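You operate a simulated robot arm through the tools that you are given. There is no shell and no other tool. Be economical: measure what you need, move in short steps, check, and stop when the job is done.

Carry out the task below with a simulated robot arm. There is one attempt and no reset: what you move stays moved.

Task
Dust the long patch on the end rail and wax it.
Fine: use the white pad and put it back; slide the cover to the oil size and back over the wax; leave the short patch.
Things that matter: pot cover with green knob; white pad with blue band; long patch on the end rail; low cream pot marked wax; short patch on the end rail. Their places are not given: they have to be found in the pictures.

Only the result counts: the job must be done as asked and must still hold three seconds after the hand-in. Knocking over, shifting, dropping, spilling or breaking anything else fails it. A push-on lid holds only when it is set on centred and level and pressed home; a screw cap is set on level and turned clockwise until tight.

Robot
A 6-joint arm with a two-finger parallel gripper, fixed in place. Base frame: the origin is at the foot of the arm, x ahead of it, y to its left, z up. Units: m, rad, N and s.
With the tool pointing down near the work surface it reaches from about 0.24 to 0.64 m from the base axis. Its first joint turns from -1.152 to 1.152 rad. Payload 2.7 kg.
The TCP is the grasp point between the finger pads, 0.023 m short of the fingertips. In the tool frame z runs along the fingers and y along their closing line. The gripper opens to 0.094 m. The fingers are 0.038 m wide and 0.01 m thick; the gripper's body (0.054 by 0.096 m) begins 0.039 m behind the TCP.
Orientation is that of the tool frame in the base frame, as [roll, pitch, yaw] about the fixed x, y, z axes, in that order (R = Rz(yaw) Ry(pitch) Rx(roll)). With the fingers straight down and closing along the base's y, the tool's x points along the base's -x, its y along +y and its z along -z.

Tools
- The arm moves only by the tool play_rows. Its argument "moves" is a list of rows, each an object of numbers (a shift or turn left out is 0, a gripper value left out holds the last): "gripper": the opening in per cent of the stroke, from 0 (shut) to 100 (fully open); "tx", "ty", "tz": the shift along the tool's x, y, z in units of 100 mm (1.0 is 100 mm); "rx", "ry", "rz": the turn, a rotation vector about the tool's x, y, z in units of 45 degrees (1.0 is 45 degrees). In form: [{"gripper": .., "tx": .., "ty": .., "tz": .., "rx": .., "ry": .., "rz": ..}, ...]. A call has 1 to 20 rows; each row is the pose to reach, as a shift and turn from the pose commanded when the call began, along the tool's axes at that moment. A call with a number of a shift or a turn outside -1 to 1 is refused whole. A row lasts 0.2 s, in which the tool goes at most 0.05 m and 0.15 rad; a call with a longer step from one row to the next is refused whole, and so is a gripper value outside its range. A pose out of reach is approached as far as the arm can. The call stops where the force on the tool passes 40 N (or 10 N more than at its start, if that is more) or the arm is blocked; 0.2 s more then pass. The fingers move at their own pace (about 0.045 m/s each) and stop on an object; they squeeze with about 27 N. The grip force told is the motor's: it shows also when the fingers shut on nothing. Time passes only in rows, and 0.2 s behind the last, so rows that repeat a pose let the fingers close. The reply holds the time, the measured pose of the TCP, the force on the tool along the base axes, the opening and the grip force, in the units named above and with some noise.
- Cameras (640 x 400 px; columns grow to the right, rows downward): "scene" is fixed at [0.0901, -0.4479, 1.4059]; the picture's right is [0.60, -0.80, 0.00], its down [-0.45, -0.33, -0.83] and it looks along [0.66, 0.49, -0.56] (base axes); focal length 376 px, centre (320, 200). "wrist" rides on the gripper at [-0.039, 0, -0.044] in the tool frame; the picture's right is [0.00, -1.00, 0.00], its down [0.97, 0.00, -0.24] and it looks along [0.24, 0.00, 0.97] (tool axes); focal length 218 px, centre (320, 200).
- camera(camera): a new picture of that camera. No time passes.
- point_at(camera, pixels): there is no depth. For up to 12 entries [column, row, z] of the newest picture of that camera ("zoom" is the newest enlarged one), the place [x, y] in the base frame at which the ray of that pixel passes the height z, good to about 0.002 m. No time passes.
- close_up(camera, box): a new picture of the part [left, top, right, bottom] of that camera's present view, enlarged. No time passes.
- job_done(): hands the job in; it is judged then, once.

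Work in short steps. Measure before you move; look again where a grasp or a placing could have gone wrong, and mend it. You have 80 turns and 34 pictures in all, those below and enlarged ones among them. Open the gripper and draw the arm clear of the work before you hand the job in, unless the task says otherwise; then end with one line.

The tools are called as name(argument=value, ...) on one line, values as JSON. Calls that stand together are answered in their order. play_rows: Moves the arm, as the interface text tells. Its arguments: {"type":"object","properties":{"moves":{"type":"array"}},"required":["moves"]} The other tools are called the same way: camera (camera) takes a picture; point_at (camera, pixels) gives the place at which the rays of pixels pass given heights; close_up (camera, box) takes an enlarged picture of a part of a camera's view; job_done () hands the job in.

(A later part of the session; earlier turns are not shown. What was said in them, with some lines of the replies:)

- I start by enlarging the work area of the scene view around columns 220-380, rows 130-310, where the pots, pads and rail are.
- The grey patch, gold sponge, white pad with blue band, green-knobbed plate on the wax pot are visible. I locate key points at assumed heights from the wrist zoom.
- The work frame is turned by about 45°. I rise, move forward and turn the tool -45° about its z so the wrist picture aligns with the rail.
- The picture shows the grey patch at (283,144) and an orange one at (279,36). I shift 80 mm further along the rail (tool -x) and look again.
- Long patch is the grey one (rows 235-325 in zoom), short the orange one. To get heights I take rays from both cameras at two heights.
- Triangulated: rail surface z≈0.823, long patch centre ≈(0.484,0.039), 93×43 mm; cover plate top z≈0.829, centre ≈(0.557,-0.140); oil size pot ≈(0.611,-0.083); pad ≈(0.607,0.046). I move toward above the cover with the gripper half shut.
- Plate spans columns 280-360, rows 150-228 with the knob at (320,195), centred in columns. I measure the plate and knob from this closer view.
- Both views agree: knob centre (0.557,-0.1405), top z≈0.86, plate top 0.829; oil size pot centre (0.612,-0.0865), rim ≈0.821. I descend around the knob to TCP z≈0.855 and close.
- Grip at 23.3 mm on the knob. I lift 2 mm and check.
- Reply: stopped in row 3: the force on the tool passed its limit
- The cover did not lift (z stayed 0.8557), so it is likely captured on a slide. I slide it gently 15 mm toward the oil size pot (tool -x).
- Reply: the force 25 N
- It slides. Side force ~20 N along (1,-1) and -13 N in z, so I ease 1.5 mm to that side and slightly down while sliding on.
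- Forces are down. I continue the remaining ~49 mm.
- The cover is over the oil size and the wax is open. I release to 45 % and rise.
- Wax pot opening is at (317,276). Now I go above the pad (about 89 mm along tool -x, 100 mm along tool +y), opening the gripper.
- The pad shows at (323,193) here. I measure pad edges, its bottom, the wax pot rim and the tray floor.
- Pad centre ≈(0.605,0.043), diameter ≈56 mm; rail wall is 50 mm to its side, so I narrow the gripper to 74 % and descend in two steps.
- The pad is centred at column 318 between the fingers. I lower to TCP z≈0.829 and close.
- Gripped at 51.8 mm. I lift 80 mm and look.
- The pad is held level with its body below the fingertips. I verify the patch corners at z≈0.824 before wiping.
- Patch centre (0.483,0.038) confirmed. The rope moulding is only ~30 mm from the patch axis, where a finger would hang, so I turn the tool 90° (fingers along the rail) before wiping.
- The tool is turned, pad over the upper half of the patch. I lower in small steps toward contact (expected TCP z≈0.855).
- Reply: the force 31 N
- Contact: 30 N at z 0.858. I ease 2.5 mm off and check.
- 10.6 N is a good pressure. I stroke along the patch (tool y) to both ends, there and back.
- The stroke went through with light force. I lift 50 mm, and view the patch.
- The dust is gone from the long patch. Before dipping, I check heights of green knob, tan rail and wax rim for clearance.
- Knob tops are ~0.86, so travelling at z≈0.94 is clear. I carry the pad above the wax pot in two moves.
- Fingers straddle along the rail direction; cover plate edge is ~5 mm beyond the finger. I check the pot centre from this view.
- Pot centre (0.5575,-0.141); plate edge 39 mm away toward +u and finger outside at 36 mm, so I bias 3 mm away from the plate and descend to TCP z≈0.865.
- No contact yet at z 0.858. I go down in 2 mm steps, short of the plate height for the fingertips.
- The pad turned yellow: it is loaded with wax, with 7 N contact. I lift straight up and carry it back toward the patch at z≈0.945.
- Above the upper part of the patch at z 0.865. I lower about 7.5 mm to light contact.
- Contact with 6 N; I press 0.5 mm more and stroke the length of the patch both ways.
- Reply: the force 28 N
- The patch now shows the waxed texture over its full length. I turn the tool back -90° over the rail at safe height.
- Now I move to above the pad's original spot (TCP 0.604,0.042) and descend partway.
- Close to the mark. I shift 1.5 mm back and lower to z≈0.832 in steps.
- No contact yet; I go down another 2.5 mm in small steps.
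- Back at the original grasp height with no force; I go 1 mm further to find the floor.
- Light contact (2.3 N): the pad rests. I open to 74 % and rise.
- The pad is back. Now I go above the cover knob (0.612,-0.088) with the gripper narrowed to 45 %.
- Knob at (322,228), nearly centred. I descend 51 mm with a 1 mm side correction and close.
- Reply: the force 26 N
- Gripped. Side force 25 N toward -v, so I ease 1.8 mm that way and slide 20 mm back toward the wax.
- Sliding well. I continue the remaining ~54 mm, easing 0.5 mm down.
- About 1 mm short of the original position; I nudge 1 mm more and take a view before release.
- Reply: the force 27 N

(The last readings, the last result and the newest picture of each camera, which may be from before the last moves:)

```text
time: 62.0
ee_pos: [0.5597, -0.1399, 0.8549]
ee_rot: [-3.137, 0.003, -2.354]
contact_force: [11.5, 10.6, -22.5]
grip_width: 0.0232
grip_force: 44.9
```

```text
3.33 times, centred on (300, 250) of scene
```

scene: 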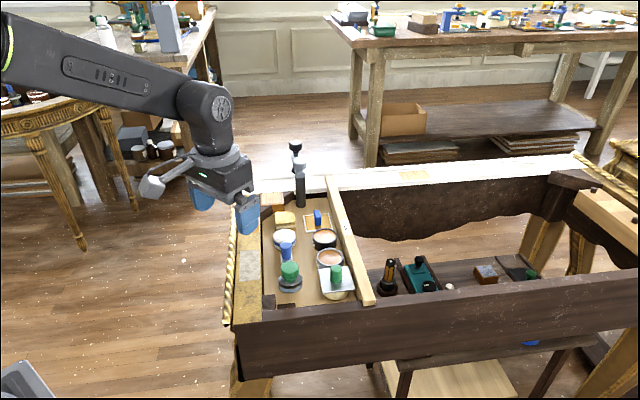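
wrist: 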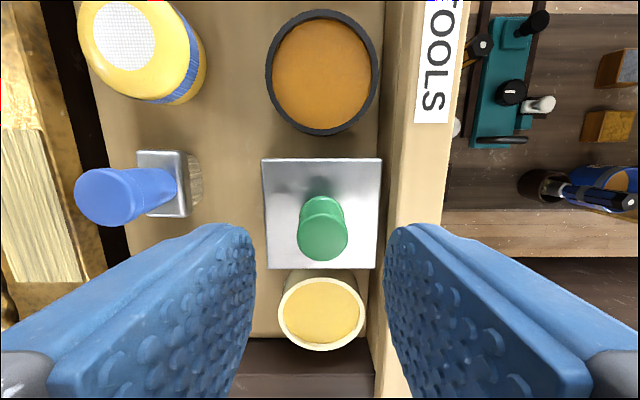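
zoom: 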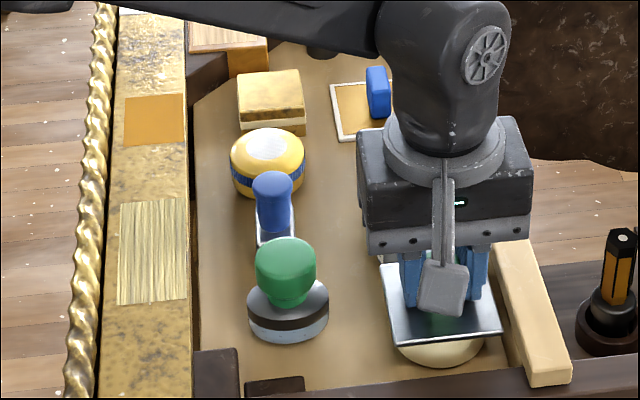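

The plate edges (397,346)-(501,330) match the original and resistance along u shows the end stop. I relax slightly, release and rise.

play_rows(moves=[{"gripper": 0, "tx": -0.008, "tz": 0.01}, {"gripper": 45, "tx": -0.008, "tz": 0.01}, {"gripper": 45, "tx": -0.008, "tz": 0.005}, {"tx": -0.008, "tz": 0.0}, {"tx": -0.008, "tz": -0.2}, {"tx": -0.008, "tz": -0.5}, {"tx": -0.008, "tz": -0.9}, {"tx": -0.008, "tz": -1.0}])

play_rows(moves=[{"tx": 0.1, "tz": -0.4}, {"tx": 0.3, "tz": -0.8}, {"tx": 0.5, "ty": 0.2, "tz": -1.0}, {"tx": 0.8, "ty": 0.4, "tz": -1.0}, {"tx": 1.0, "ty": 0.6, "tz": -1.0}, {"tx": 1.0, "ty": 0.6, "tz": -1.0}])

close_up(camera="scene", box=[220, 180, 380, 310])

camera(camera="wrist")

```text
time: 63.9
ee_pos: [0.5585, -0.1423, 0.9553]
ee_rot: [-3.138, 0.001, -2.355]
contact_force: [0.5, 0.3, -0.7]
grip_width: 0.0424
grip_force: 0.2
```

```text
time: 65.2
ee_pos: [0.4437, -0.1658, 1.058]
ee_rot: [-3.138, 0.002, -2.356]
contact_force: [-0.3, 0.0, 0.1]
grip_width: 0.0424
grip_force: 0.1
```

```text
3.08 times, centred on (300, 245) of scene
```

zoom: 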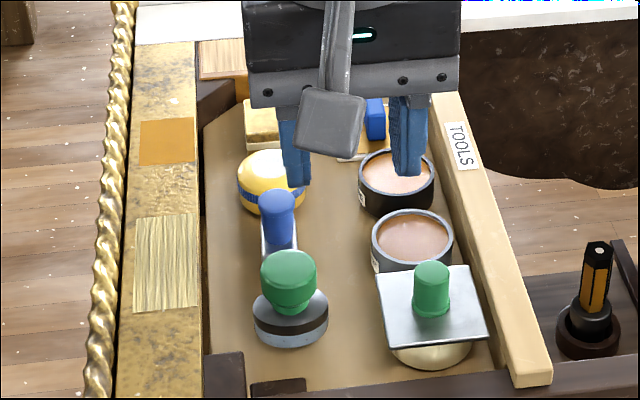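

```text
6 pictures are left
```

wrist: 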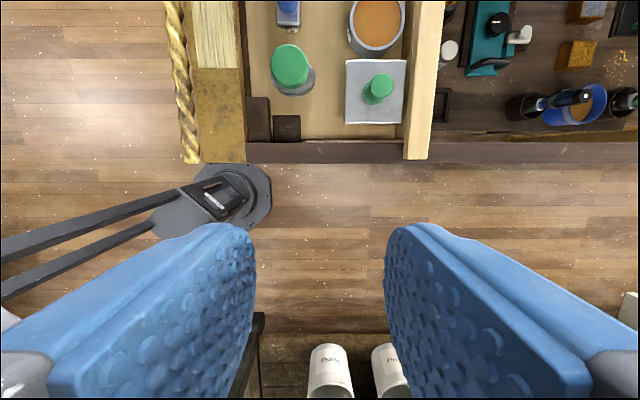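

Everything stands as at the start: cover corners (376,272) and (491,344) match the first picture, pad back, patch waxed, short patch untouched. I open the gripper fully, clear of the work.

play_rows(moves=[{"gripper": 100}, {"gripper": 100}, {"gripper": 100}, {"gripper": 100}])

```text
time: 66.2
ee_pos: [0.4446, -0.165, 1.0561]
ee_rot: [-3.138, 0.001, -2.356]
contact_force: [0.4, -0.3, -0.6]
grip_width: 0.0939
grip_force: 0.0
```

The gripper is open and clear; I hand in.

job_done()

```text
The job is handed in.
```

The long patch on the end rail is dusted and waxed with the white pad, the pad is back in its place, the cover is back over the wax, and I left the short patch alone.
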